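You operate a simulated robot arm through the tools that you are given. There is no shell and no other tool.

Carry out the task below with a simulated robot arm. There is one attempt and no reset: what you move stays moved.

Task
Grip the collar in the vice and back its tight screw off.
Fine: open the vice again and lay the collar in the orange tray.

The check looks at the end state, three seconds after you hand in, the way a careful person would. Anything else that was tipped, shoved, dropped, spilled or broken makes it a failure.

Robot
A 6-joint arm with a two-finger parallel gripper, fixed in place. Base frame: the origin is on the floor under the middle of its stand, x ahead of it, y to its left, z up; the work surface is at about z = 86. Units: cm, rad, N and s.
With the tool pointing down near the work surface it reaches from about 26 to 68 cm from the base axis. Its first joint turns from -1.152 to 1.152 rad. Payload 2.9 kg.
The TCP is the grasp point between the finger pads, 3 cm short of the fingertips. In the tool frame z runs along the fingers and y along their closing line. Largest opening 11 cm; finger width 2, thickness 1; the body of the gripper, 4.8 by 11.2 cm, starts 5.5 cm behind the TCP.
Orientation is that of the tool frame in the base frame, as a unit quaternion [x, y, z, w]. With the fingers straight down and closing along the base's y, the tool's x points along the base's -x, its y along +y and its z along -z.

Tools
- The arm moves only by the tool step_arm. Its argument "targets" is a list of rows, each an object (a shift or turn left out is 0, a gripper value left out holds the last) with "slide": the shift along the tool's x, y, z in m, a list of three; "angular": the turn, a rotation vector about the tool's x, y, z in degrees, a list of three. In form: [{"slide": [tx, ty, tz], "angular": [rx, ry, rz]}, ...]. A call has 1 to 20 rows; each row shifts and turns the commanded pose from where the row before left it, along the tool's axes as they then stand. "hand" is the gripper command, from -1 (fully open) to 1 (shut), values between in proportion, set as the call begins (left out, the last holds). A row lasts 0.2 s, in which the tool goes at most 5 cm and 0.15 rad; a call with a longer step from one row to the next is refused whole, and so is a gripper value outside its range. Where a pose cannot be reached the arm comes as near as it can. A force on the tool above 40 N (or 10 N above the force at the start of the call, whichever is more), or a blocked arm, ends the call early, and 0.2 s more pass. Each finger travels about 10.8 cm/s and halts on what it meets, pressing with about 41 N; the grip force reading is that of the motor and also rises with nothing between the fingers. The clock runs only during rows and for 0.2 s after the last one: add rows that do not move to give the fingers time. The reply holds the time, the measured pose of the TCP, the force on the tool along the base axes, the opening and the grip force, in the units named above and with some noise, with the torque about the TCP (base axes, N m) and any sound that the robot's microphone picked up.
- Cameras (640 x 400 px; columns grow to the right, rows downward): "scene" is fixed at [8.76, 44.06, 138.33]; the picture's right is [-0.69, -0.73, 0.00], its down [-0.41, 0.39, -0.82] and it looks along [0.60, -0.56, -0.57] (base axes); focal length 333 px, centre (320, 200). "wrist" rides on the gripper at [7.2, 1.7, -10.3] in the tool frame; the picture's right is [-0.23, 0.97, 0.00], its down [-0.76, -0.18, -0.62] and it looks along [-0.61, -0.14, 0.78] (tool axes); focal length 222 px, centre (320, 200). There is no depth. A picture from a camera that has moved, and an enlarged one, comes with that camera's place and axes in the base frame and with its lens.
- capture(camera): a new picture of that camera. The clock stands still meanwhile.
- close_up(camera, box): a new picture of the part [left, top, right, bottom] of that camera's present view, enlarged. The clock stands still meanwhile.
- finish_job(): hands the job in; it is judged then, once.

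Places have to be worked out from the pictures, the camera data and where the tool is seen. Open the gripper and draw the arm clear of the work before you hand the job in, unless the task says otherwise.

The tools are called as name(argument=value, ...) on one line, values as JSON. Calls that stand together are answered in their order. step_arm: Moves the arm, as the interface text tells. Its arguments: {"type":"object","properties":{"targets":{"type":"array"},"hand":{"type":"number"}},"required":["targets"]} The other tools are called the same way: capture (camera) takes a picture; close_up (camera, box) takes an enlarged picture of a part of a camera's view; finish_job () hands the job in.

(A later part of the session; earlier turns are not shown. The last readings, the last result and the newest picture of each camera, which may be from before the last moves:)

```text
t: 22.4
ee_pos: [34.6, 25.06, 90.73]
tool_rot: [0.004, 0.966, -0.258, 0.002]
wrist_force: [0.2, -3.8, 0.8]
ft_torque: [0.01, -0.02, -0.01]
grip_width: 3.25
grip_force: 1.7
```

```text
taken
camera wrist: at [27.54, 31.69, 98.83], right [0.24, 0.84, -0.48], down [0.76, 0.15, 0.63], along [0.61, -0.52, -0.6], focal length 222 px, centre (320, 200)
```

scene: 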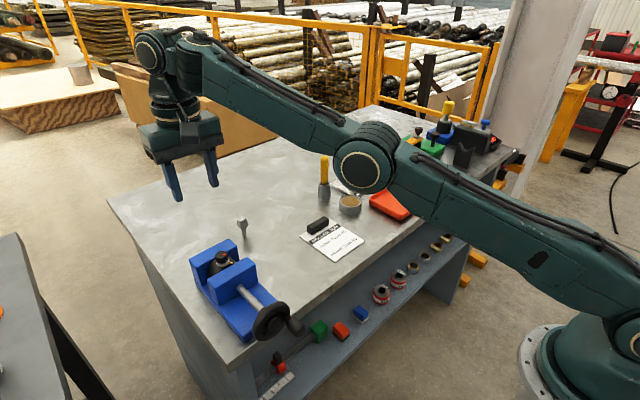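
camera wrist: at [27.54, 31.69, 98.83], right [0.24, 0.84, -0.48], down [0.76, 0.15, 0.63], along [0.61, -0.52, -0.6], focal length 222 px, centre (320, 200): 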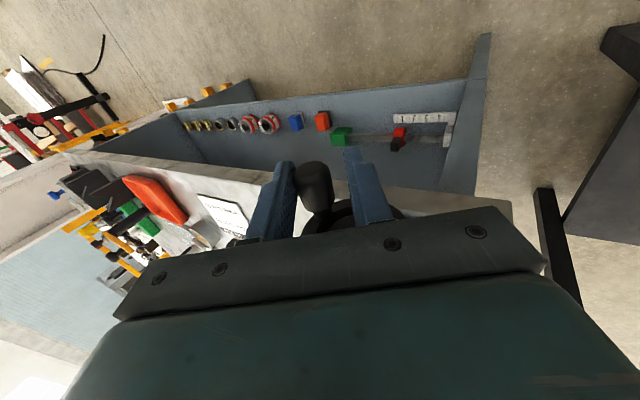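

The −y finger now rests on the handle (≈4 N), with the crank at ≈112°. I'll push it on along its circle to ≈148° with matching tilt, watching the force.

step_arm(targets=[{"slide": [0, 0.00152, 0.00147], "angular": [-3, 0, 0]}, {"slide": [0, 0.0016, 0.00136], "angular": [-3, 0, 0]}, {"slide": [0, 0.00167, 0.00123], "angular": [-3, 0, 0]}, {"slide": [0, 0.00174, 0.00108], "angular": [-3, 0, 0]}, {"slide": [0, 0.00181, 0.00096], "angular": [-3, 0, 0]}, {"slide": [0, 0.00186, 0.00081], "angular": [-3, 0, 0]}, {"slide": [0, 0, 0]}])

capture(camera="wrist")

capture(camera="scene")

```text
t: 24.0
ee_pos: [34.78, 25.69, 89.79]
tool_rot: [0.004, 0.995, -0.103, 0.003]
wrist_force: [0.7, -2.9, 0.0]
ft_torque: [0.0, -0.01, 0.01]
grip_width: 3.18
grip_force: 1.2
```

```text
taken
camera wrist: at [27.53, 29.52, 99.43], right [0.23, 0.95, -0.2], down [0.76, -0.05, 0.65], along [0.61, -0.3, -0.73], focal length 222 px, centre (320, 200)
```

wrist: 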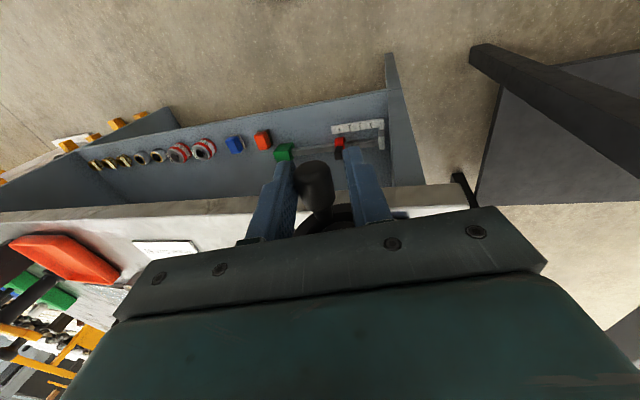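

```text
taken
```

scene: 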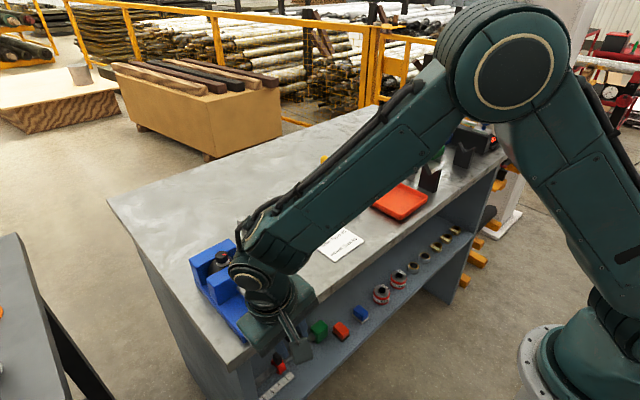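

Moving easily at about 3 N, confirming the earlier stop was the body touching the rim. I'll continue from 148° onward until it bites.

step_arm(targets=[{"slide": [0, 0.0019, 0.00068], "angular": [-3, 0, 0]}, {"slide": [0, 0.00196, 0.00052], "angular": [-3, 0, 0]}, {"slide": [0, 0.00198, 0.00038], "angular": [-3, 0, 0]}, {"slide": [0, 0.002, 0.00023], "angular": [-3, 0, 0]}, {"slide": [0, 0.00203, 8e-05], "angular": [-3, 0, 0]}, {"slide": [0, 0, 0]}])

capture(camera="wrist")

close_up(camera="scene", box=[190, 230, 290, 310])

```text
t: 25.4
ee_pos: [34.76, 26.57, 89.46]
tool_rot: [0.005, 1.0, 0.026, 0.002]
wrist_force: [-1.3, -12.0, 1.5]
ft_torque: [-0.18, 0.16, -0.07]
grip_width: 3.66
grip_force: 6.2
```

```text
taken
camera wrist: at [27.55, 27.72, 99.8], right [0.23, 0.97, 0.05], down [0.76, -0.22, 0.62], along [0.61, -0.11, -0.79], focal length 222 px, centre (320, 200)
```

wrist: 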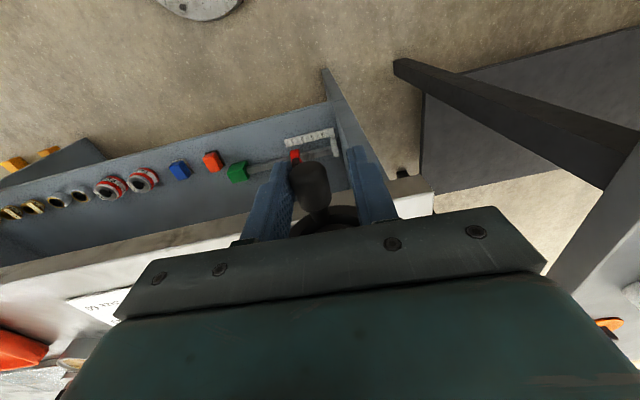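

```text
5.00 times, centred on (240, 270) of scene
camera zoom: at [8.75, 44.03, 138.34], right [-0.69, -0.73, 0.0], down [-0.41, 0.39, -0.82], along [0.6, -0.56, -0.57], focal length 1665 px, centre (720, -150)
```

zoom: 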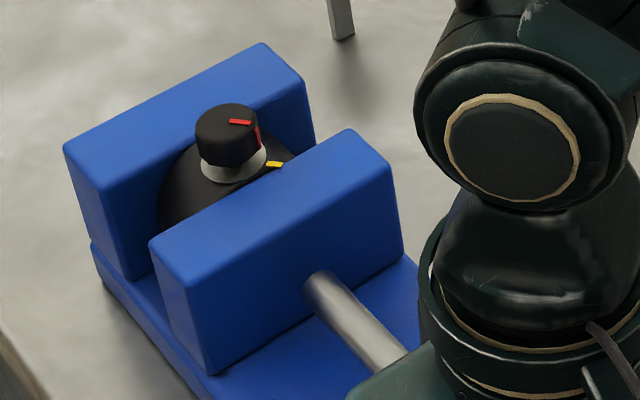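

Now the handle resists (12 N and rising) at ≈170°, matching the predicted contact with the collar. I'll firm up the finger grip and push a little further along the tangent to clamp it.

step_arm(targets=[{"slide": [0, 0, 0]}, {"slide": [0, 0, 0]}, {"slide": [0, 0.002, 0]}, {"slide": [0, 0.002, 0]}, {"slide": [0, 0, 0]}], hand=0.7)

capture(camera="wrist")

close_up(camera="scene", box=[190, 230, 290, 310])

```text
t: 26.6
ee_pos: [34.76, 26.68, 89.43]
tool_rot: [0.006, 1.0, 0.022, 0.002]
wrist_force: [1.7, -31.6, -14.4]
ft_torque: [-0.1, 0.03, -0.1]
grip_width: 3.3
grip_force: 16.0
```

```text
taken
camera wrist: at [27.56, 27.95, 99.72], right [0.24, 0.97, 0.04], down [0.76, -0.21, 0.62], along [0.61, -0.11, -0.79], focal length 222 px, centre (320, 200)
```

wrist: 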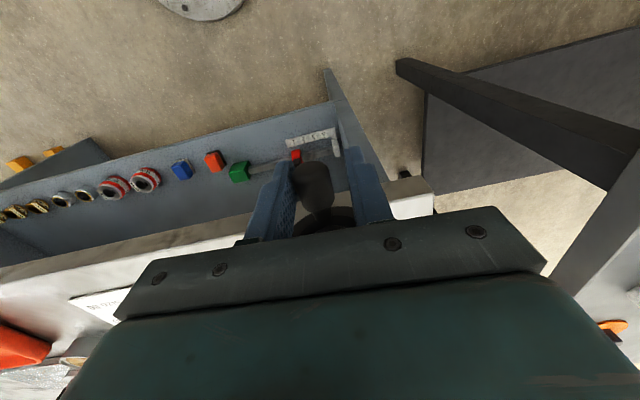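

```text
5.00 times, centred on (240, 270) of scene
camera zoom: at [8.78, 43.99, 138.35], right [-0.69, -0.73, 0.0], down [-0.41, 0.39, -0.82], along [0.6, -0.56, -0.57], focal length 1665 px, centre (720, -150)
```

zoom: 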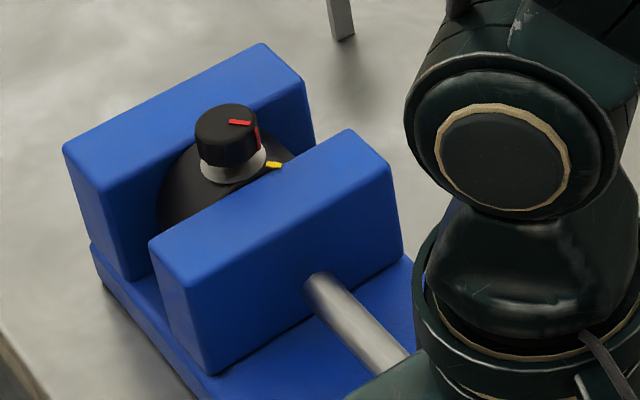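

The handle now takes ≈32 N (about 0.9 N·m) with no further jaw motion, so the collar is clamped. I'll open the fingers, retract straight up, and check the jaws from above.

step_arm(targets=[{"slide": [0, 0, 0]}, {"slide": [0, 0, 0]}, {"slide": [0, 0, -0.02]}, {"slide": [0, 0, -0.04]}, {"slide": [0, 0, -0.045]}, {"slide": [0, 0, -0.045]}, {"slide": [0, 0, -0.045], "angular": [2.5, 0, 0]}, {"slide": [-0.04, 0, 0]}, {"slide": [-0.04, 0, 0]}, {"slide": [-0.04, 0, 0]}, {"slide": [-0.04, 0, 0]}, {"slide": [-0.04, -0.003, 0]}, {"slide": [-0.03, -0.003, 0]}, {"slide": [0, 0, 0]}], hand=0.0)

close_up(camera="wrist", box=[270, 0, 390, 90])

close_up(camera="scene", box=[200, 235, 260, 285])

capture(camera="scene")

```text
t: 29.6
ee_pos: [57.43, 25.26, 109.07]
tool_rot: [0.004, 1.0, 0.001, 0.004]
wrist_force: [-0.8, 0.5, -0.3]
ft_torque: [0.01, 0.02, -0.02]
grip_width: 5.52
grip_force: 0.0
```

```text
4.44 times, centred on (330, 45) of wrist
camera zoom: at [50.07, 26.92, 119.3], right [0.23, 0.97, 0.0], down [0.76, -0.18, 0.63], along [0.61, -0.14, -0.78], focal length 987 px, centre (276, 889)
```

zoom: 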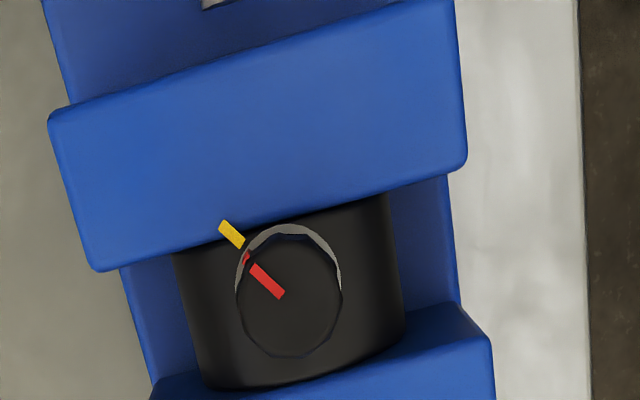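

```text
8.00 times, centred on (230, 260) of scene
camera zoom: at [8.76, 44.06, 138.33], right [-0.69, -0.73, 0.0], down [-0.41, 0.39, -0.82], along [0.6, -0.56, -0.57], focal length 2664 px, centre (1040, -280)
```

zoom: 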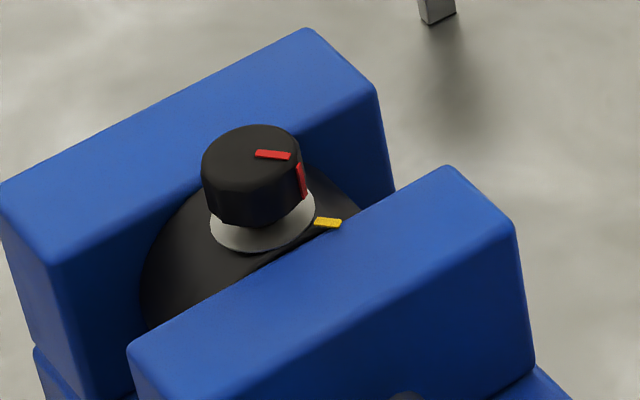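

```text
taken
```

scene: 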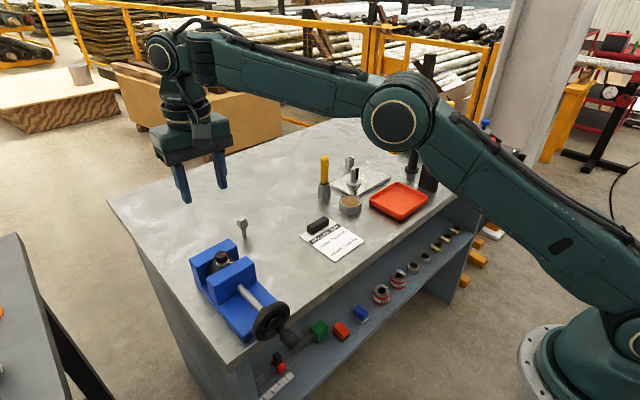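

The front jaw now meets the collar face, and it stayed put after release. The knob top is at ≈ (53.25, 26.6, 95.6), ≈2.1 cm across; I'll move over it and pre-rotate the tool +90° so I have a long counter-clockwise stroke.

step_arm(targets=[{"slide": [0.0418, 0.0134, 0]}, {"angular": [0, 0, 8.2]}, {"angular": [0, 0, 8.2]}, {"angular": [0, 0, 8.2]}, {"angular": [0, 0, 8.2]}, {"angular": [0, 0, 8.2]}, {"angular": [0, 0, 8.2]}, {"angular": [0, 0, 8.2]}, {"angular": [0, 0, 8.2]}, {"angular": [0, 0, 8.2]}, {"angular": [0, 0, 8.2]}, {"angular": [0, 0, 8.0]}, {"slide": [0, 0, 0]}], hand=0.2)

capture(camera="wrist")

```text
t: 32.4
ee_pos: [53.55, 26.6, 109.13]
tool_rot: [0.71, 0.704, 0.005, -0.002]
wrist_force: [0.3, 0.1, -0.2]
ft_torque: [-0.03, -0.02, 0.01]
grip_width: 4.4
grip_force: 0.0
```

```text
taken
camera wrist: at [55.21, 33.75, 119.47], right [0.97, -0.24, 0.0], down [-0.19, -0.77, 0.61], along [-0.14, -0.6, -0.79], focal length 222 px, centre (320, 200)
```

wrist: 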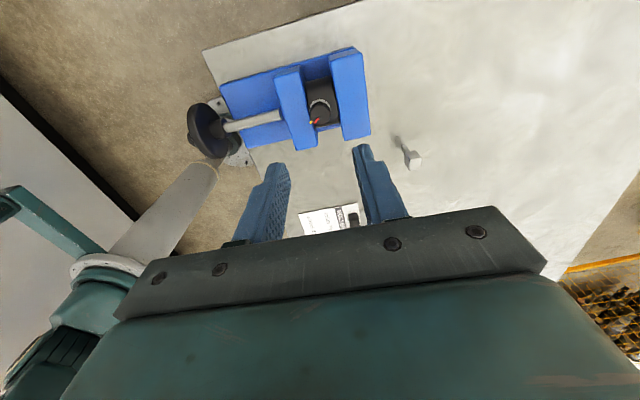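

Rotation worked. I'll enlarge the knob in this new view to cross-check its position.

close_up(camera="wrist", box=[270, 40, 390, 140])

```text
4.00 times, centred on (330, 90) of wrist
camera zoom: at [55.21, 33.75, 119.47], right [0.97, -0.24, 0.0], down [-0.19, -0.77, 0.61], along [-0.14, -0.6, -0.79], focal length 888 px, centre (280, 640)
```

zoom: 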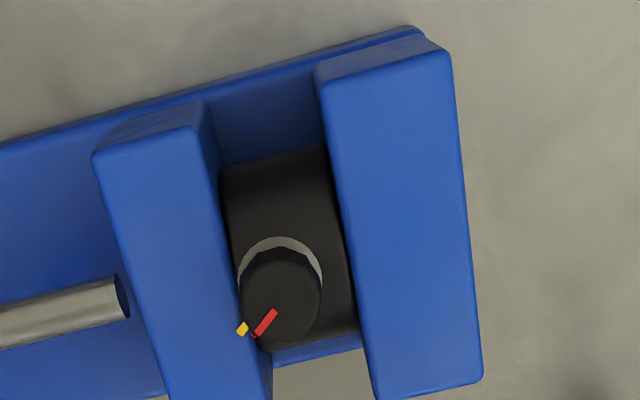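

Knob estimates cluster at x ≈ 53.3–53.6, y ≈ 26.6. I'll descend to just above it and check the alignment.

step_arm(targets=[{"slide": [0, 0, 0.04]}, {"slide": [0, 0, 0.04]}, {"slide": [0, 0, 0.012]}, {"slide": [0, 0, 0]}])

capture(camera="wrist")

close_up(camera="scene", box=[180, 210, 280, 290])

```text
t: 33.4
ee_pos: [53.57, 26.61, 99.84]
tool_rot: [0.709, 0.705, 0.006, -0.001]
wrist_force: [-0.7, -0.2, -0.5]
ft_torque: [-0.03, 0.0, 0.0]
grip_width: 4.38
grip_force: 0.0
```

```text
taken
camera wrist: at [55.28, 33.84, 110.22], right [0.97, -0.23, 0.0], down [-0.19, -0.77, 0.61], along [-0.14, -0.6, -0.79], focal length 222 px, centre (320, 200)
```

wrist: 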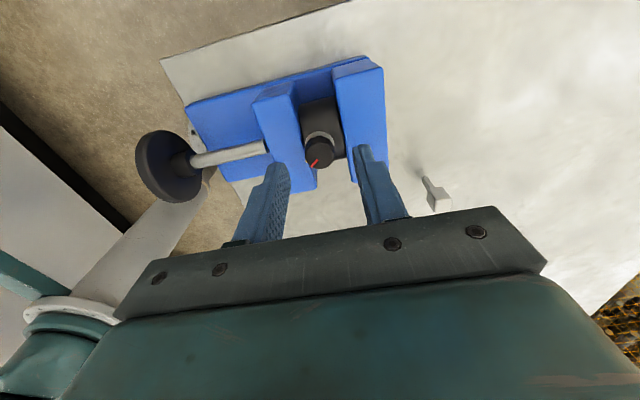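

```text
5.00 times, centred on (230, 250) of scene
camera zoom: at [8.76, 44.06, 138.33], right [-0.69, -0.73, 0.0], down [-0.41, 0.39, -0.82], along [0.6, -0.56, -0.57], focal length 1665 px, centre (770, -50)
```

zoom: 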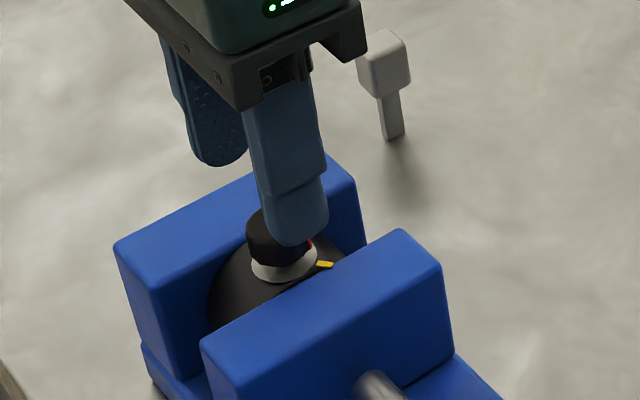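

I'll enlarge the wrist view around the fingertips and knob.

close_up(camera="wrist", box=[240, 90, 400, 230])

```text
2.86 times, centred on (320, 160) of wrist
camera zoom: at [55.28, 33.84, 110.22], right [0.97, -0.23, 0.0], down [-0.19, -0.77, 0.61], along [-0.14, -0.6, -0.79], focal length 635 px, centre (320, 314)
```

zoom: 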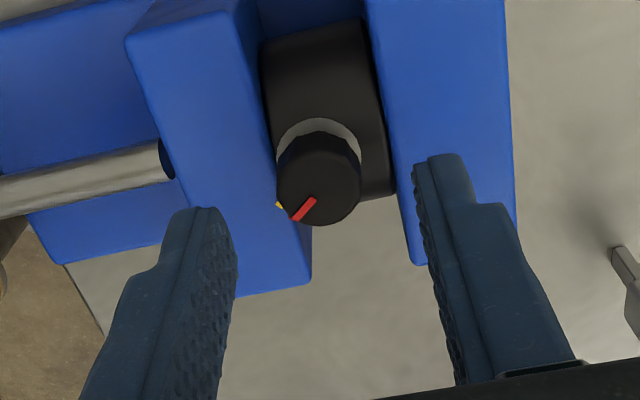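

The knob is centred between the fingers at x ≈ 53.55, y ≈ 26.6. I'll descend to put the fingertips alongside the knob (TCP z ≈ 97.3) and close.

step_arm(targets=[{"slide": [0, 0, 0.013]}, {"slide": [0, 0, 0.012]}, {"slide": [0, 0, 0]}])

step_arm(targets=[{"slide": [0, 0, 0]}, {"slide": [0, 0, 0]}, {"slide": [0, 0, 0]}], hand=1.0)

close_up(camera="wrist", box=[240, 90, 400, 230])

close_up(camera="scene", box=[190, 220, 270, 290])

```text
t: 34.2
ee_pos: [53.76, 26.7, 97.31]
tool_rot: [0.71, 0.705, 0.005, -0.001]
wrist_force: [0.3, 0.9, 0.5]
ft_torque: [-0.03, 0.01, -0.01]
grip_width: 4.41
grip_force: 0.1
```

```text
t: 35.0
ee_pos: [53.52, 26.67, 97.36]
tool_rot: [0.709, 0.705, 0.005, -0.003]
wrist_force: [-9.2, -0.2, 1.6]
ft_torque: [-0.05, 0.51, -0.13]
grip_width: 2.01
grip_force: 41.0
```

```text
2.86 times, centred on (320, 160) of wrist
camera zoom: at [55.24, 33.86, 107.69], right [0.97, -0.23, 0.0], down [-0.18, -0.77, 0.62], along [-0.14, -0.6, -0.79], focal length 635 px, centre (320, 314)
```

zoom: 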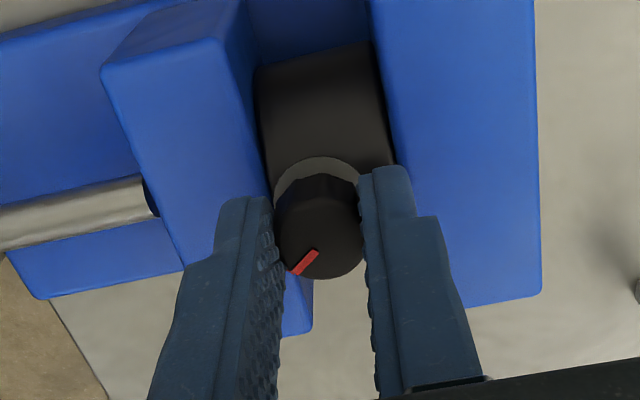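

```text
5.71 times, centred on (230, 255) of scene
camera zoom: at [8.73, 44.06, 138.33], right [-0.69, -0.73, 0.0], down [-0.41, 0.39, -0.82], along [0.6, -0.56, -0.57], focal length 1903 px, centre (834, -114)
```

zoom: 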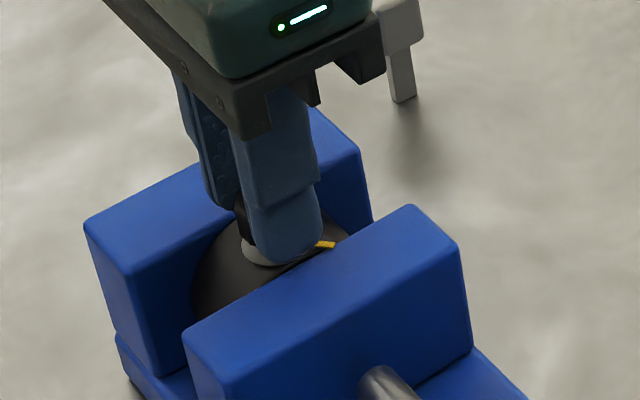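

The knob is gripped (2.0 cm, 41 N) with a 9 N sideways load in −x, so I'll ease the TCP 1 mm toward −x and then begin turning counter-clockwise, checking the torque.

step_arm(targets=[{"slide": [0, -0.001, 0]}, {"angular": [0, 0, -4]}, {"angular": [0, 0, -4]}, {"angular": [0, 0, -4]}, {"slide": [0, 0, 0]}])

close_up(camera="wrist", box=[240, 90, 400, 230])

```text
t: 36.2
ee_pos: [53.28, 26.66, 97.36]
tool_rot: [0.632, 0.775, 0.005, -0.002]
wrist_force: [-8.4, -1.0, -2.5]
ft_torque: [-0.07, 0.55, -0.1]
grip_width: 1.99
grip_force: 41.0
```

```text
2.86 times, centred on (320, 160) of wrist
camera zoom: at [53.64, 34.07, 107.69], right [1.0, -0.03, 0.0], down [-0.02, -0.79, 0.62], along [-0.01, -0.62, -0.79], focal length 635 px, centre (320, 314)
```

zoom: 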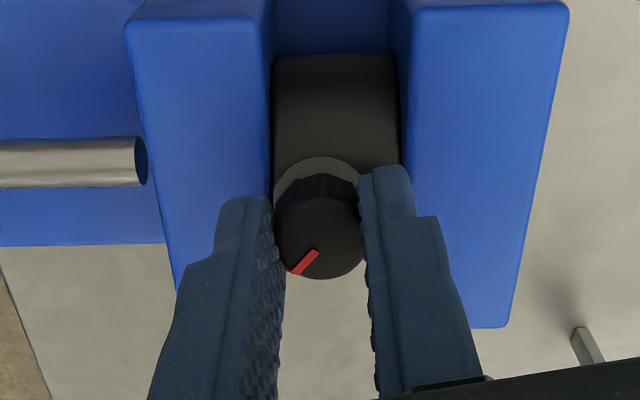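

The knob turns with the fingers (red mark unchanged in the tool view while the tool rotated 12°) and the collar stays put. I'll continue counter-clockwise for about 80°.

step_arm(targets=[{"slide": [0, -0.001, 0], "angular": [0, 0, -8]}, {"angular": [0, 0, -8]}, {"angular": [0, 0, -8]}, {"angular": [0, 0, -8]}, {"angular": [0, 0, -8]}, {"angular": [0, 0, -8]}, {"angular": [0, 0, -8]}, {"angular": [0, 0, -8]}, {"angular": [0, 0, -8]}, {"angular": [0, 0, -8]}, {"slide": [0, 0, 0]}])

close_up(camera="wrist", box=[240, 90, 400, 230])

close_up(camera="scene", box=[190, 220, 270, 290])

```text
t: 38.6
ee_pos: [53.35, 26.62, 97.43]
tool_rot: [-0.015, 1.0, 0.004, 0.001]
wrist_force: [-14.9, -8.2, -1.2]
ft_torque: [-0.49, 0.79, -0.04]
grip_width: 1.99
grip_force: 41.1
```

```text
2.86 times, centred on (320, 160) of wrist
camera zoom: at [46.01, 28.02, 107.67], right [0.2, 0.98, 0.01], down [0.77, -0.16, 0.62], along [0.61, -0.12, -0.78], focal length 635 px, centre (320, 314)
```

zoom: 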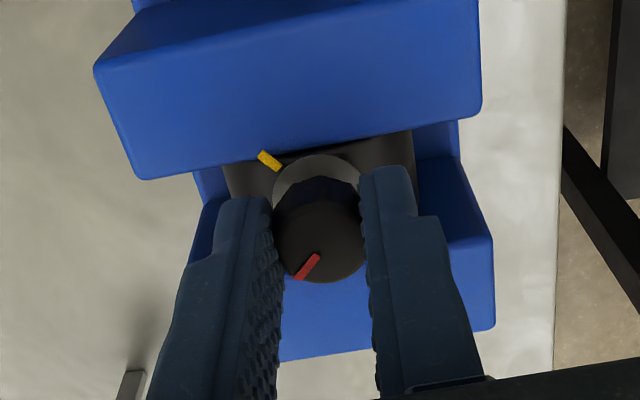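

```text
5.71 times, centred on (230, 255) of scene
camera zoom: at [8.72, 44.04, 138.34], right [-0.69, -0.73, 0.0], down [-0.41, 0.39, -0.82], along [0.6, -0.56, -0.57], focal length 1903 px, centre (834, -114)
```

zoom: 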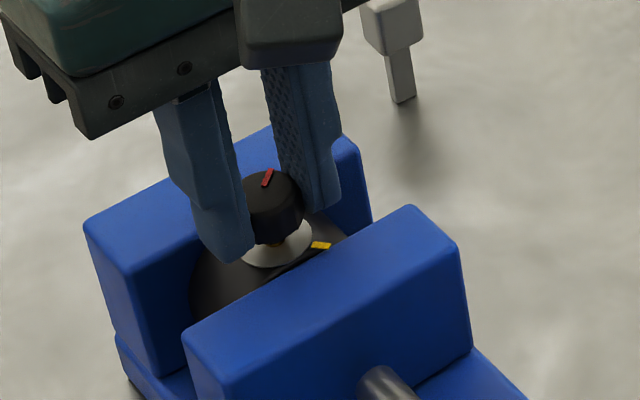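

The knob has turned ≈92° CCW and is visibly rising off its washer. I'll relieve the small sideways load and check how things look before continuing.

step_arm(targets=[{"slide": [0.0012, -0.0006, 0]}, {"slide": [0, 0, 0]}])

close_up(camera="scene", box=[205, 235, 250, 275])

```text
t: 39.2
ee_pos: [53.22, 26.52, 97.42]
tool_rot: [-0.014, 1.0, 0.006, 0.004]
wrist_force: [-6.8, -3.7, -1.9]
ft_torque: [-0.32, 0.81, -0.03]
grip_width: 2.02
grip_force: 41.1
```

```text
10.00 times, centred on (228, 255) of scene
camera zoom: at [8.74, 44.05, 138.33], right [-0.69, -0.73, 0.0], down [-0.41, 0.39, -0.82], along [0.6, -0.56, -0.57], focal length 3330 px, centre (1245, -350)
```

zoom: 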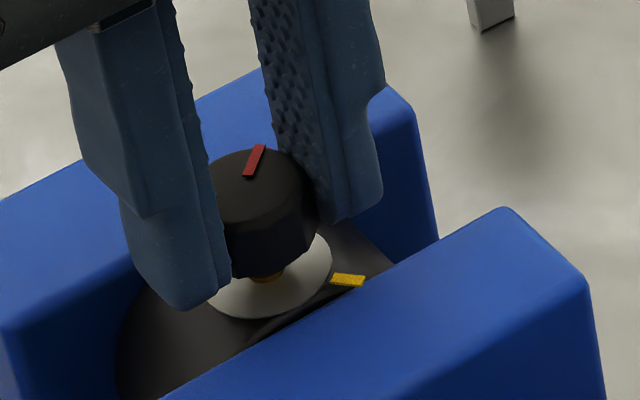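

Side load dropped to ≈8 N. I'll continue turning CCW another ≈88°, easing off the remaining side load and following the slight rise.

step_arm(targets=[{"slide": [0.0008, -0.0004, -0.0003], "angular": [0, 0, -8]}, {"slide": [0, 0, -0.0003], "angular": [0, 0, -8]}, {"slide": [0, 0, -0.0003], "angular": [0, 0, -8]}, {"slide": [0, 0, -0.0003], "angular": [0, 0, -8]}, {"slide": [0, 0, -0.0003], "angular": [0, 0, -8]}, {"slide": [0, 0, 0]}])

close_up(camera="scene", box=[205, 235, 250, 275])

close_up(camera="wrist", box=[240, 90, 400, 230])

```text
t: 40.6
ee_pos: [53.35, 26.55, 97.69]
tool_rot: [-0.356, 0.935, 0.004, 0.005]
wrist_force: [3.0, -3.7, -4.4]
ft_torque: [-0.24, 0.08, -0.01]
grip_width: 2.0
grip_force: 40.4
```

```text
10.00 times, centred on (228, 255) of scene
camera zoom: at [8.77, 44.05, 138.33], right [-0.69, -0.73, 0.0], down [-0.41, 0.39, -0.82], along [0.6, -0.56, -0.57], focal length 3330 px, centre (1245, -350)
```

zoom: 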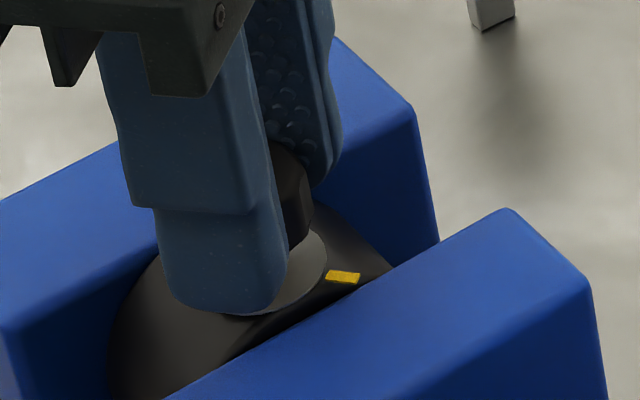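

```text
2.86 times, centred on (320, 160) of wrist
camera zoom: at [46.67, 22.93, 107.81], right [-0.48, 0.88, 0.01], down [0.68, 0.37, 0.63], along [0.55, 0.31, -0.77], focal length 635 px, centre (320, 314)
```

zoom: 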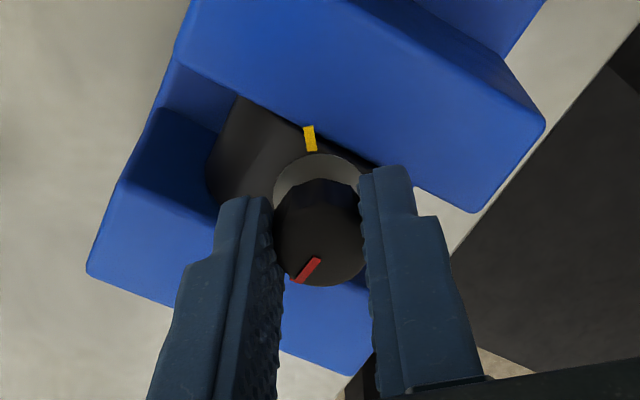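

About 132° backed off with tiny torque now, so the screw is free. I'll complete this stroke (another 48°).

step_arm(targets=[{"slide": [0, 0, -0.0003], "angular": [0, 0, -8]}, {"slide": [0, 0, -0.0003], "angular": [0, 0, -8]}, {"slide": [0, 0, -0.0003], "angular": [0, 0, -8]}, {"slide": [0, 0, -0.0003], "angular": [0, 0, -8]}, {"slide": [0, 0, -0.0003], "angular": [0, 0, -8]}, {"slide": [0, 0, -0.0003], "angular": [0, 0, -8]}, {"slide": [0, 0, 0]}])

close_up(camera="scene", box=[205, 235, 250, 275])

close_up(camera="wrist", box=[240, 90, 400, 230])

```text
t: 42.2
ee_pos: [53.11, 26.51, 97.78]
tool_rot: [-0.705, 0.709, 0.001, 0.006]
wrist_force: [7.7, -3.4, -1.6]
ft_torque: [-0.09, -0.53, -0.3]
grip_width: 2.03
grip_force: 40.6
```

```text
10.00 times, centred on (228, 255) of scene
camera zoom: at [8.78, 44.05, 138.33], right [-0.69, -0.73, 0.0], down [-0.41, 0.39, -0.82], along [0.6, -0.56, -0.57], focal length 3330 px, centre (1245, -350)
```

zoom: 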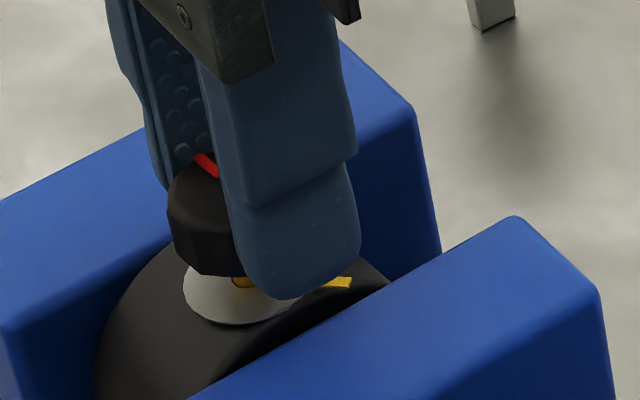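

```text
2.86 times, centred on (320, 160) of wrist
camera zoom: at [51.45, 19.26, 107.95], right [-0.97, 0.23, 0.0], down [0.18, 0.75, 0.63], along [0.15, 0.61, -0.77], focal length 635 px, centre (320, 314)
```

zoom: 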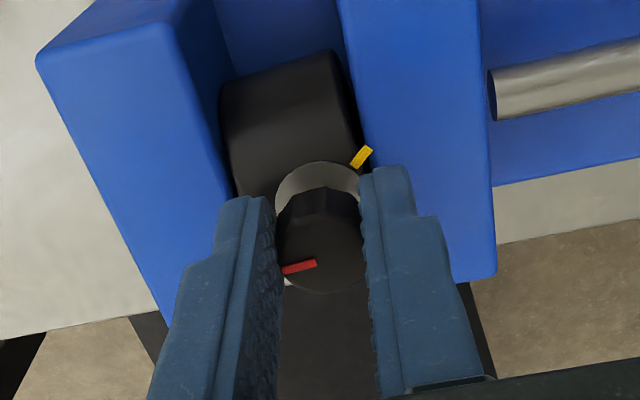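

The red mark shifted ≈35–40° in the tool view and the collar/front jaw seem to have moved slightly, so the screw likely reached its end stop around 145° and began to drag. I'll release the knob, lift off, and look.

step_arm(targets=[{"slide": [0, 0, 0]}, {"slide": [0, 0, 0]}, {"slide": [0, 0, -0.03]}, {"slide": [0, 0, -0.04]}, {"slide": [0, 0, -0.04]}, {"slide": [0, 0, 0]}], hand=0.2)

close_up(camera="scene", box=[205, 235, 250, 275])

close_up(camera="wrist", box=[260, 30, 400, 150])

close_up(camera="scene", box=[230, 270, 310, 350])

```text
t: 43.6
ee_pos: [53.21, 26.61, 108.85]
tool_rot: [-0.705, 0.709, 0.001, 0.006]
wrist_force: [-0.2, -0.3, 1.2]
ft_torque: [-0.01, -0.02, 0.02]
grip_width: 4.38
grip_force: 0.1
```

```text
10.00 times, centred on (228, 255) of scene
camera zoom: at [8.76, 44.06, 138.33], right [-0.69, -0.73, 0.0], down [-0.41, 0.39, -0.82], along [0.6, -0.56, -0.57], focal length 3330 px, centre (1245, -350)
```

zoom: 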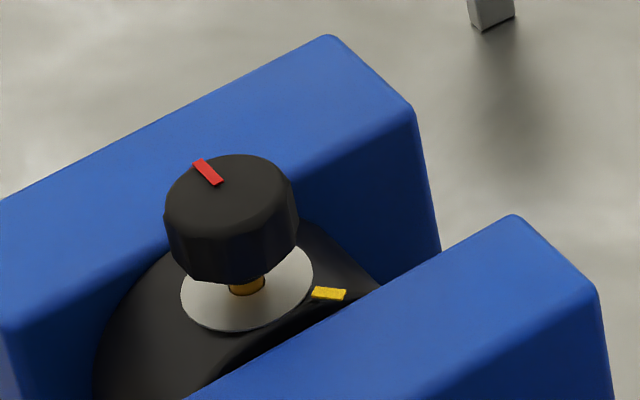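

```text
3.33 times, centred on (330, 90) of wrist
camera zoom: at [51.38, 19.21, 119.02], right [-0.97, 0.23, 0.0], down [0.18, 0.75, 0.63], along [0.15, 0.61, -0.78], focal length 740 px, centre (287, 567)
```

zoom: 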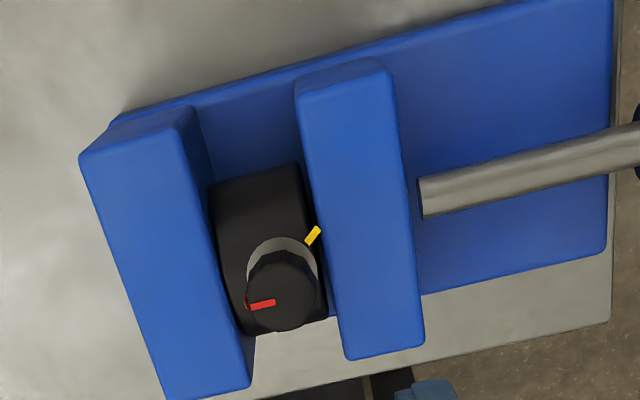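

```text
5.00 times, centred on (270, 310) of scene
camera zoom: at [8.76, 44.06, 138.33], right [-0.69, -0.73, 0.0], down [-0.41, 0.39, -0.82], along [0.6, -0.56, -0.57], focal length 1665 px, centre (570, -350)
```

zoom: 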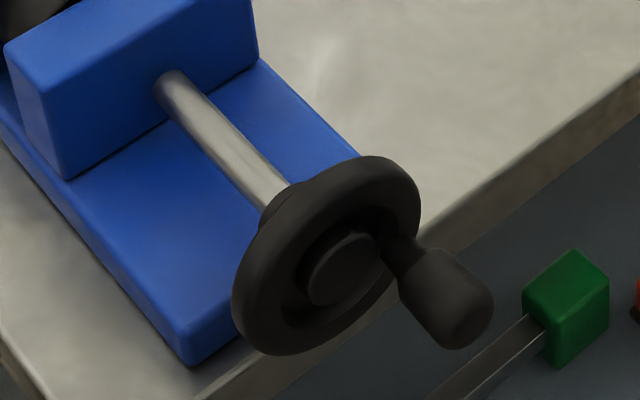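

The screw has turned ≈155° CCW (red mark now nearly opposite the yellow) and stands off its washer; the last few degrees dragged, pushing the vice back slightly. I'll do a gentle-grip test stroke to see whether it is really at its end stop: first rotate the tool back above the knob.

step_arm(targets=[{"angular": [0, 0, 8.2]}, {"angular": [0, 0, 8.2]}, {"angular": [0, 0, 8.2]}, {"angular": [0, 0, 8.2]}, {"angular": [0, 0, 8.2]}, {"angular": [0, 0, 8.2]}, {"angular": [0, 0, 8.2]}, {"angular": [0, 0, 8.2]}, {"angular": [0, 0, 8.2]}, {"angular": [0, 0, 8.2]}, {"angular": [0, 0, 8.0]}, {"slide": [0, 0, 0]}])

close_up(camera="wrist", box=[260, 30, 400, 150])

```text
t: 46.2
ee_pos: [53.08, 26.44, 108.73]
tool_rot: [0.004, 1.0, 0.005, 0.003]
wrist_force: [0.4, -0.6, -0.2]
ft_torque: [0.03, 0.0, -0.02]
grip_width: 4.4
grip_force: 0.0
```

```text
3.33 times, centred on (330, 90) of wrist
camera zoom: at [45.84, 28.14, 118.98], right [0.24, 0.97, 0.01], down [0.76, -0.19, 0.63], along [0.61, -0.14, -0.78], focal length 740 px, centre (287, 567)
```

zoom: 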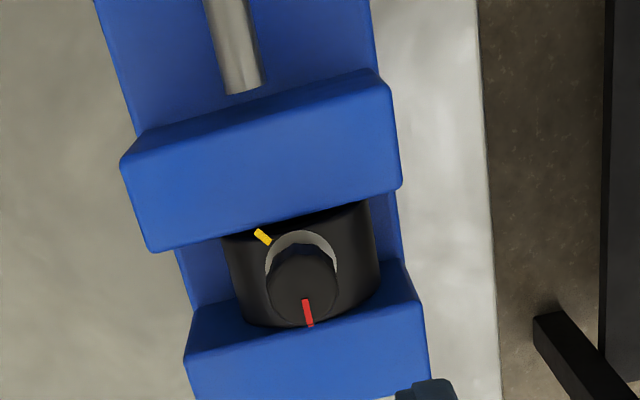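

The red mark is now ≈147° CCW from the yellow. I'll descend again and take the knob with a gentle grip for a test turn.

step_arm(targets=[{"slide": [-0.0015, 0.0025, 0.04]}, {"slide": [0, 0, 0.04]}, {"slide": [0, 0, 0.02]}, {"slide": [0, 0, 0.011]}, {"slide": [0, 0, 0]}])

close_up(camera="wrist", box=[240, 90, 400, 230])

step_arm(targets=[{"slide": [0, 0, 0]}, {"slide": [0, 0, 0]}, {"slide": [0, 0, 0]}], hand=0.68)

```text
t: 47.4
ee_pos: [53.37, 26.82, 97.56]
tool_rot: [0.004, 1.0, 0.005, 0.003]
wrist_force: [-0.2, 0.3, -0.1]
ft_torque: [0.01, 0.01, 0.02]
grip_width: 4.4
grip_force: 0.1
```

```text
2.86 times, centred on (320, 160) of wrist
camera zoom: at [46.06, 28.49, 107.9], right [0.23, 0.97, 0.01], down [0.76, -0.19, 0.63], along [0.61, -0.14, -0.78], focal length 635 px, centre (320, 314)
```

zoom: 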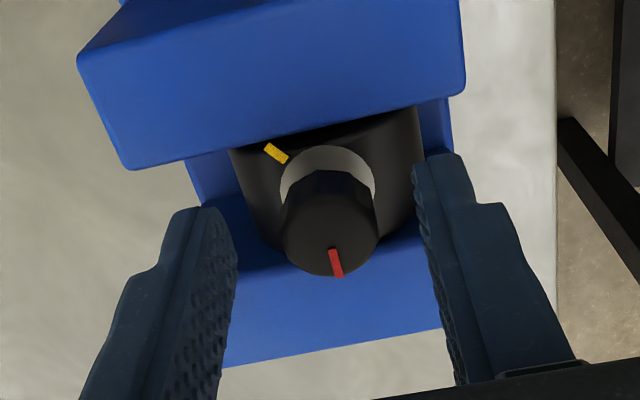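

```text
t: 48.2
ee_pos: [53.41, 26.9, 97.64]
tool_rot: [0.003, 1.0, 0.005, 0.002]
wrist_force: [0.1, 0.4, -0.1]
ft_torque: [0.02, -0.01, 0.02]
grip_width: 2.03
grip_force: 41.2
```

Well centred with no side load, but the grip is at full force even so. I'll back the finger command off to just about the knob's width to get a gentler hold.

step_arm(targets=[{"slide": [0, 0, 0]}, {"slide": [0, 0, 0]}], hand=0.64)

close_up(camera="scene", box=[205, 235, 250, 275])

```text
t: 48.8
ee_pos: [53.35, 26.94, 97.77]
tool_rot: [0.004, 1.0, 0.005, 0.004]
wrist_force: [0.5, -0.3, 0.4]
ft_torque: [0.01, -0.02, -0.01]
grip_width: 2.09
grip_force: 10.4
```

```text
10.00 times, centred on (228, 255) of scene
camera zoom: at [8.76, 44.06, 138.33], right [-0.69, -0.73, 0.0], down [-0.41, 0.39, -0.82], along [0.6, -0.56, -0.57], focal length 3330 px, centre (1245, -350)
```

zoom: 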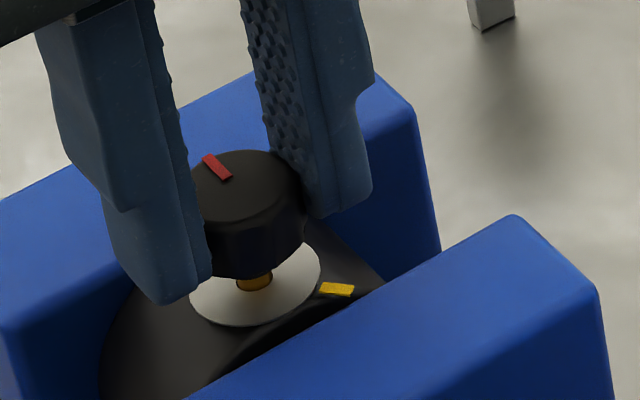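

Now holding at about 10 N. I'll turn CCW 32° with this gentle grip and see whether the knob follows or slips.

step_arm(targets=[{"angular": [0, 0, -8]}, {"angular": [0, 0, -8]}, {"angular": [0, 0, -8]}, {"angular": [0, 0, -8]}, {"slide": [0, 0, 0]}])

close_up(camera="wrist", box=[240, 90, 400, 230])

close_up(camera="scene", box=[205, 235, 250, 275])

```text
t: 50.0
ee_pos: [53.4, 26.84, 97.64]
tool_rot: [-0.274, 0.962, 0.004, 0.005]
wrist_force: [0.0, 1.3, 1.8]
ft_torque: [0.08, 0.08, 0.0]
grip_width: 2.09
grip_force: 20.4
```

```text
2.86 times, centred on (320, 160) of wrist
camera zoom: at [46.27, 24.35, 107.86], right [-0.32, 0.95, 0.01], down [0.74, 0.24, 0.63], along [0.6, 0.21, -0.78], focal length 635 px, centre (320, 314)
```

zoom: 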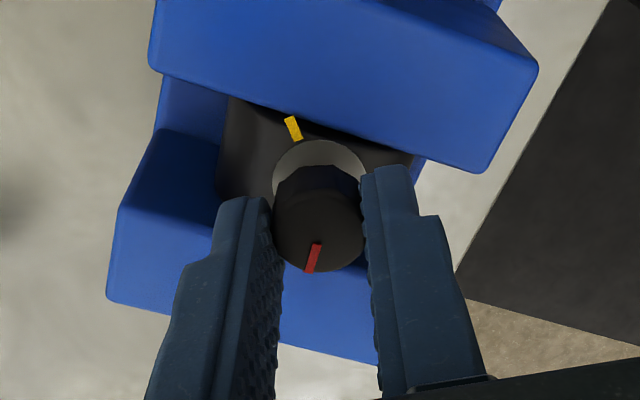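

```text
10.00 times, centred on (228, 255) of scene
camera zoom: at [8.75, 44.06, 138.33], right [-0.69, -0.73, 0.0], down [-0.41, 0.39, -0.82], along [0.6, -0.56, -0.57], focal length 3330 px, centre (1245, -350)
```

zoom: 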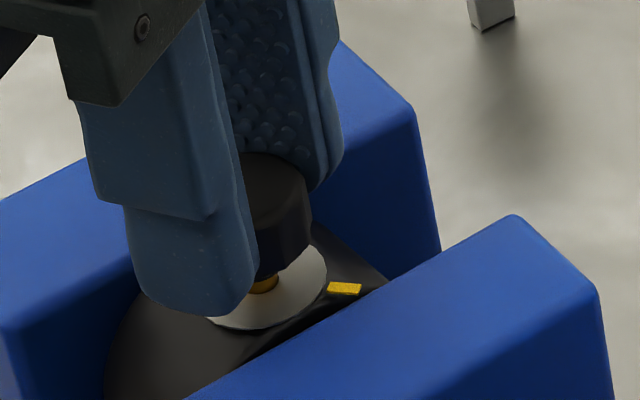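

The red mark moved back in the tool view by about the amount I turned, so the knob slipped: either it's at its end stop or friction exceeds this grip. I'll test by turning gently clockwise 24° – if it follows easily, then CCW is blocked by the stop.

step_arm(targets=[{"angular": [0, 0, 8]}, {"angular": [0, 0, 8]}, {"angular": [0, 0, 8]}, {"slide": [0, 0, 0]}])

close_up(camera="wrist", box=[240, 90, 400, 230])

```text
t: 51.0
ee_pos: [53.28, 26.84, 97.61]
tool_rot: [-0.065, 0.998, 0.005, 0.003]
wrist_force: [1.1, -0.3, 0.1]
ft_torque: [-0.02, -0.04, -0.04]
grip_width: 2.11
grip_force: 9.8
```

```text
2.86 times, centred on (320, 160) of wrist
camera zoom: at [45.91, 27.45, 107.86], right [0.1, 1.0, 0.01], down [0.77, -0.08, 0.63], along [0.62, -0.05, -0.78], focal length 635 px, centre (320, 314)
```

zoom: 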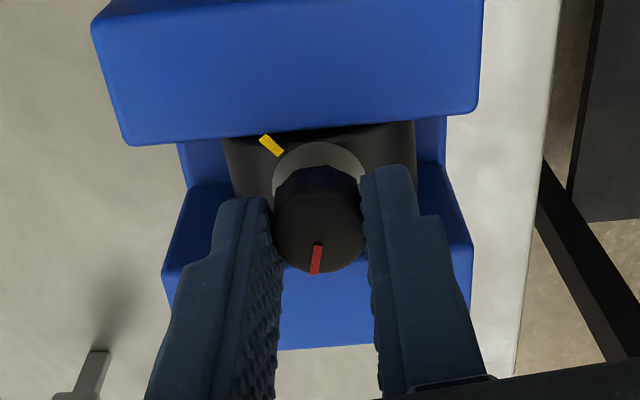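

The knob followed about half of the clockwise motion but none of the CCW motion, which points to a stop in the CCW direction. I'll turn it back CCW with a slightly firmer grip and see where it stops.

step_arm(targets=[{"slide": [0, 0, 0]}, {"slide": [0, 0, 0]}], hand=0.655)

step_arm(targets=[{"angular": [0, 0, -8]}, {"angular": [0, 0, -8]}, {"angular": [0, 0, -8]}, {"slide": [0, 0, 0]}])

close_up(camera="wrist", box=[240, 90, 400, 230])

close_up(camera="scene", box=[205, 235, 250, 275])

```text
t: 51.6
ee_pos: [53.4, 26.82, 97.62]
tool_rot: [-0.066, 0.998, 0.004, 0.003]
wrist_force: [-0.6, 0.4, 0.0]
ft_torque: [0.03, 0.01, 0.01]
grip_width: 1.95
grip_force: 40.7
```

```text
t: 52.6
ee_pos: [53.37, 26.75, 97.62]
tool_rot: [-0.273, 0.962, 0.004, 0.005]
wrist_force: [0.1, 2.3, 0.6]
ft_torque: [0.09, 0.0, -0.28]
grip_width: 2.01
grip_force: 41.4
```

```text
2.86 times, centred on (320, 160) of wrist
camera zoom: at [46.27, 24.37, 107.83], right [-0.32, 0.95, 0.01], down [0.74, 0.24, 0.63], along [0.6, 0.21, -0.78], focal length 635 px, centre (320, 314)
```

zoom: 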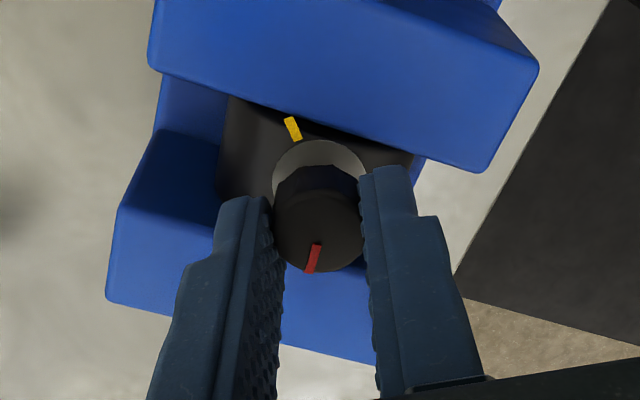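

```text
10.00 times, centred on (228, 255) of scene
camera zoom: at [8.76, 44.06, 138.33], right [-0.69, -0.73, 0.0], down [-0.41, 0.39, -0.82], along [0.6, -0.56, -0.57], focal length 3330 px, centre (1245, -350)
```

zoom: 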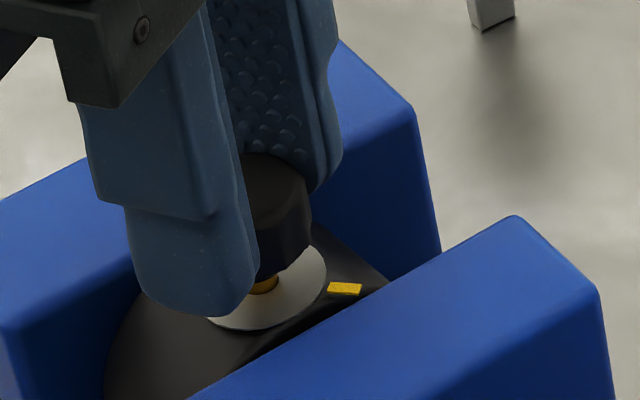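

Same end position again, with the extra turn slipping at 0.28 N·m: the screw is fully backed off to its end stop (≈150°), standing proud of its washer. I'll release the knob, rise, and straighten the tool to go open the vice.

step_arm(targets=[{"slide": [0, 0, 0]}, {"slide": [0, 0, 0]}, {"slide": [0, 0, -0.03]}, {"slide": [0, 0, -0.04]}, {"slide": [0, 0, -0.04]}, {"angular": [0, 0, 8]}, {"angular": [0, 0, 8]}, {"angular": [0, 0, 8]}, {"angular": [0, 0, 7.5]}, {"slide": [0.045, 0, 0]}, {"slide": [0.045, 0, 0]}, {"slide": [0.045, 0, 0]}, {"slide": [0.02, 0, 0]}, {"slide": [0, 0, 0]}], hand=0.2)

capture(camera="wrist")

close_up(camera="wrist", box=[260, 40, 370, 140])

close_up(camera="scene", box=[190, 230, 330, 350])

```text
t: 55.6
ee_pos: [37.71, 26.73, 108.5]
tool_rot: [-0.001, 1.0, 0.006, 0.002]
wrist_force: [0.1, -0.1, 0.2]
ft_torque: [0.0, -0.01, -0.02]
grip_width: 4.41
grip_force: 0.1
```

```text
taken
camera wrist: at [30.47, 28.3, 118.75], right [0.23, 0.97, 0.01], down [0.76, -0.18, 0.63], along [0.61, -0.13, -0.78], focal length 222 px, centre (320, 200)
```

wrist: 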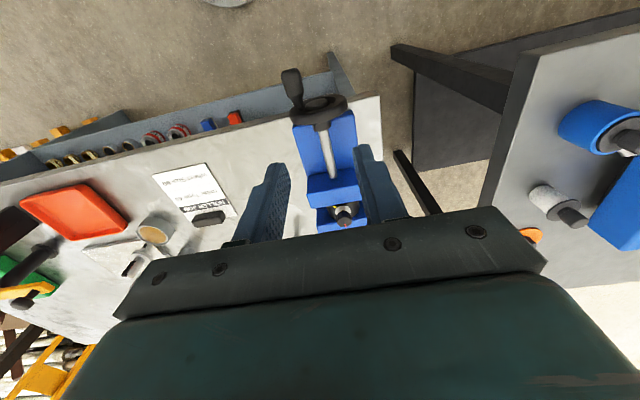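

```text
4.00 times, centred on (315, 90) of wrist
camera zoom: at [30.47, 28.3, 118.75], right [0.23, 0.97, 0.01], down [0.76, -0.18, 0.63], along [0.61, -0.13, -0.78], focal length 888 px, centre (340, 640)
```

zoom: 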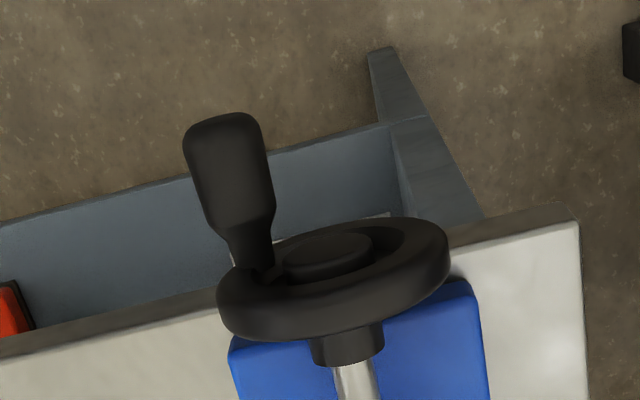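

```text
3.33 times, centred on (260, 290) of scene
camera zoom: at [8.75, 44.06, 138.33], right [-0.69, -0.73, 0.0], down [-0.41, 0.39, -0.82], along [0.6, -0.56, -0.57], focal length 1110 px, centre (520, -100)
```

zoom: 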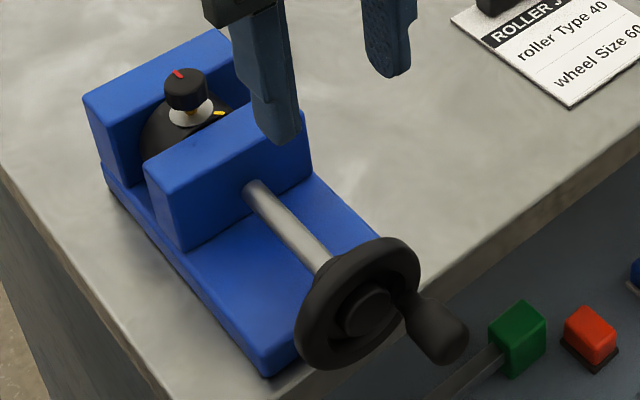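

The crank handle is now at ≈126° (≈ (35, 24.3, 89)). I'll approach it again with the tool tilted −45° so I can push it back up (counter-clockwise) to open the vice.

step_arm(targets=[{"slide": [0.03, 0.03, 0.02]}, {"slide": [0, 0, 0.02], "angular": [7.5, 0, 0]}, {"angular": [7.5, 0, 0]}, {"angular": [7.5, 0, 0]}, {"angular": [7.5, 0, 0]}, {"angular": [7.5, 0, 0]}, {"angular": [7.5, 0, 0]}, {"slide": [0, 0, 0]}], hand=0.0)

```text
t: 57.4
ee_pos: [31.9, 24.82, 99.66]
tool_rot: [-0.001, 0.926, -0.377, 0.004]
wrist_force: [0.0, 0.3, -0.7]
ft_torque: [0.0, 0.01, 0.02]
grip_width: 5.51
grip_force: 0.0
out of reach, approached as far as the arm can: row 5, 6, 7
```

The tilt is in place but the arm was held back a bit by reach, so I'm at (31.9, 24.8, 99.7). I'll shift across along the tool's y, then forward in x to line up with the handle, staying clear of it.

step_arm(targets=[{"slide": [0, 0.035, 0]}, {"slide": [0, 0.036, 0]}, {"slide": [-0.029, 0, 0]}, {"slide": [0, 0, 0]}])

capture(camera="wrist")

```text
t: 58.4
ee_pos: [33.85, 28.31, 93.68]
tool_rot: [0.0, 0.927, -0.376, 0.004]
wrist_force: [0.1, -1.2, 0.8]
ft_torque: [0.04, -0.01, 0.02]
grip_width: 5.52
grip_force: 0.1
out of reach, approached as far as the arm can: row 2, 3
```

```text
taken
camera wrist: at [26.57, 36.73, 99.78], right [0.23, 0.7, -0.68], down [0.76, 0.31, 0.58], along [0.61, -0.64, -0.46], focal length 222 px, centre (320, 200)
```

wrist: 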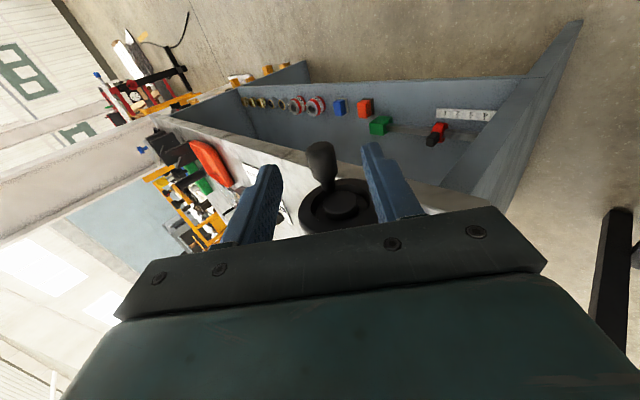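

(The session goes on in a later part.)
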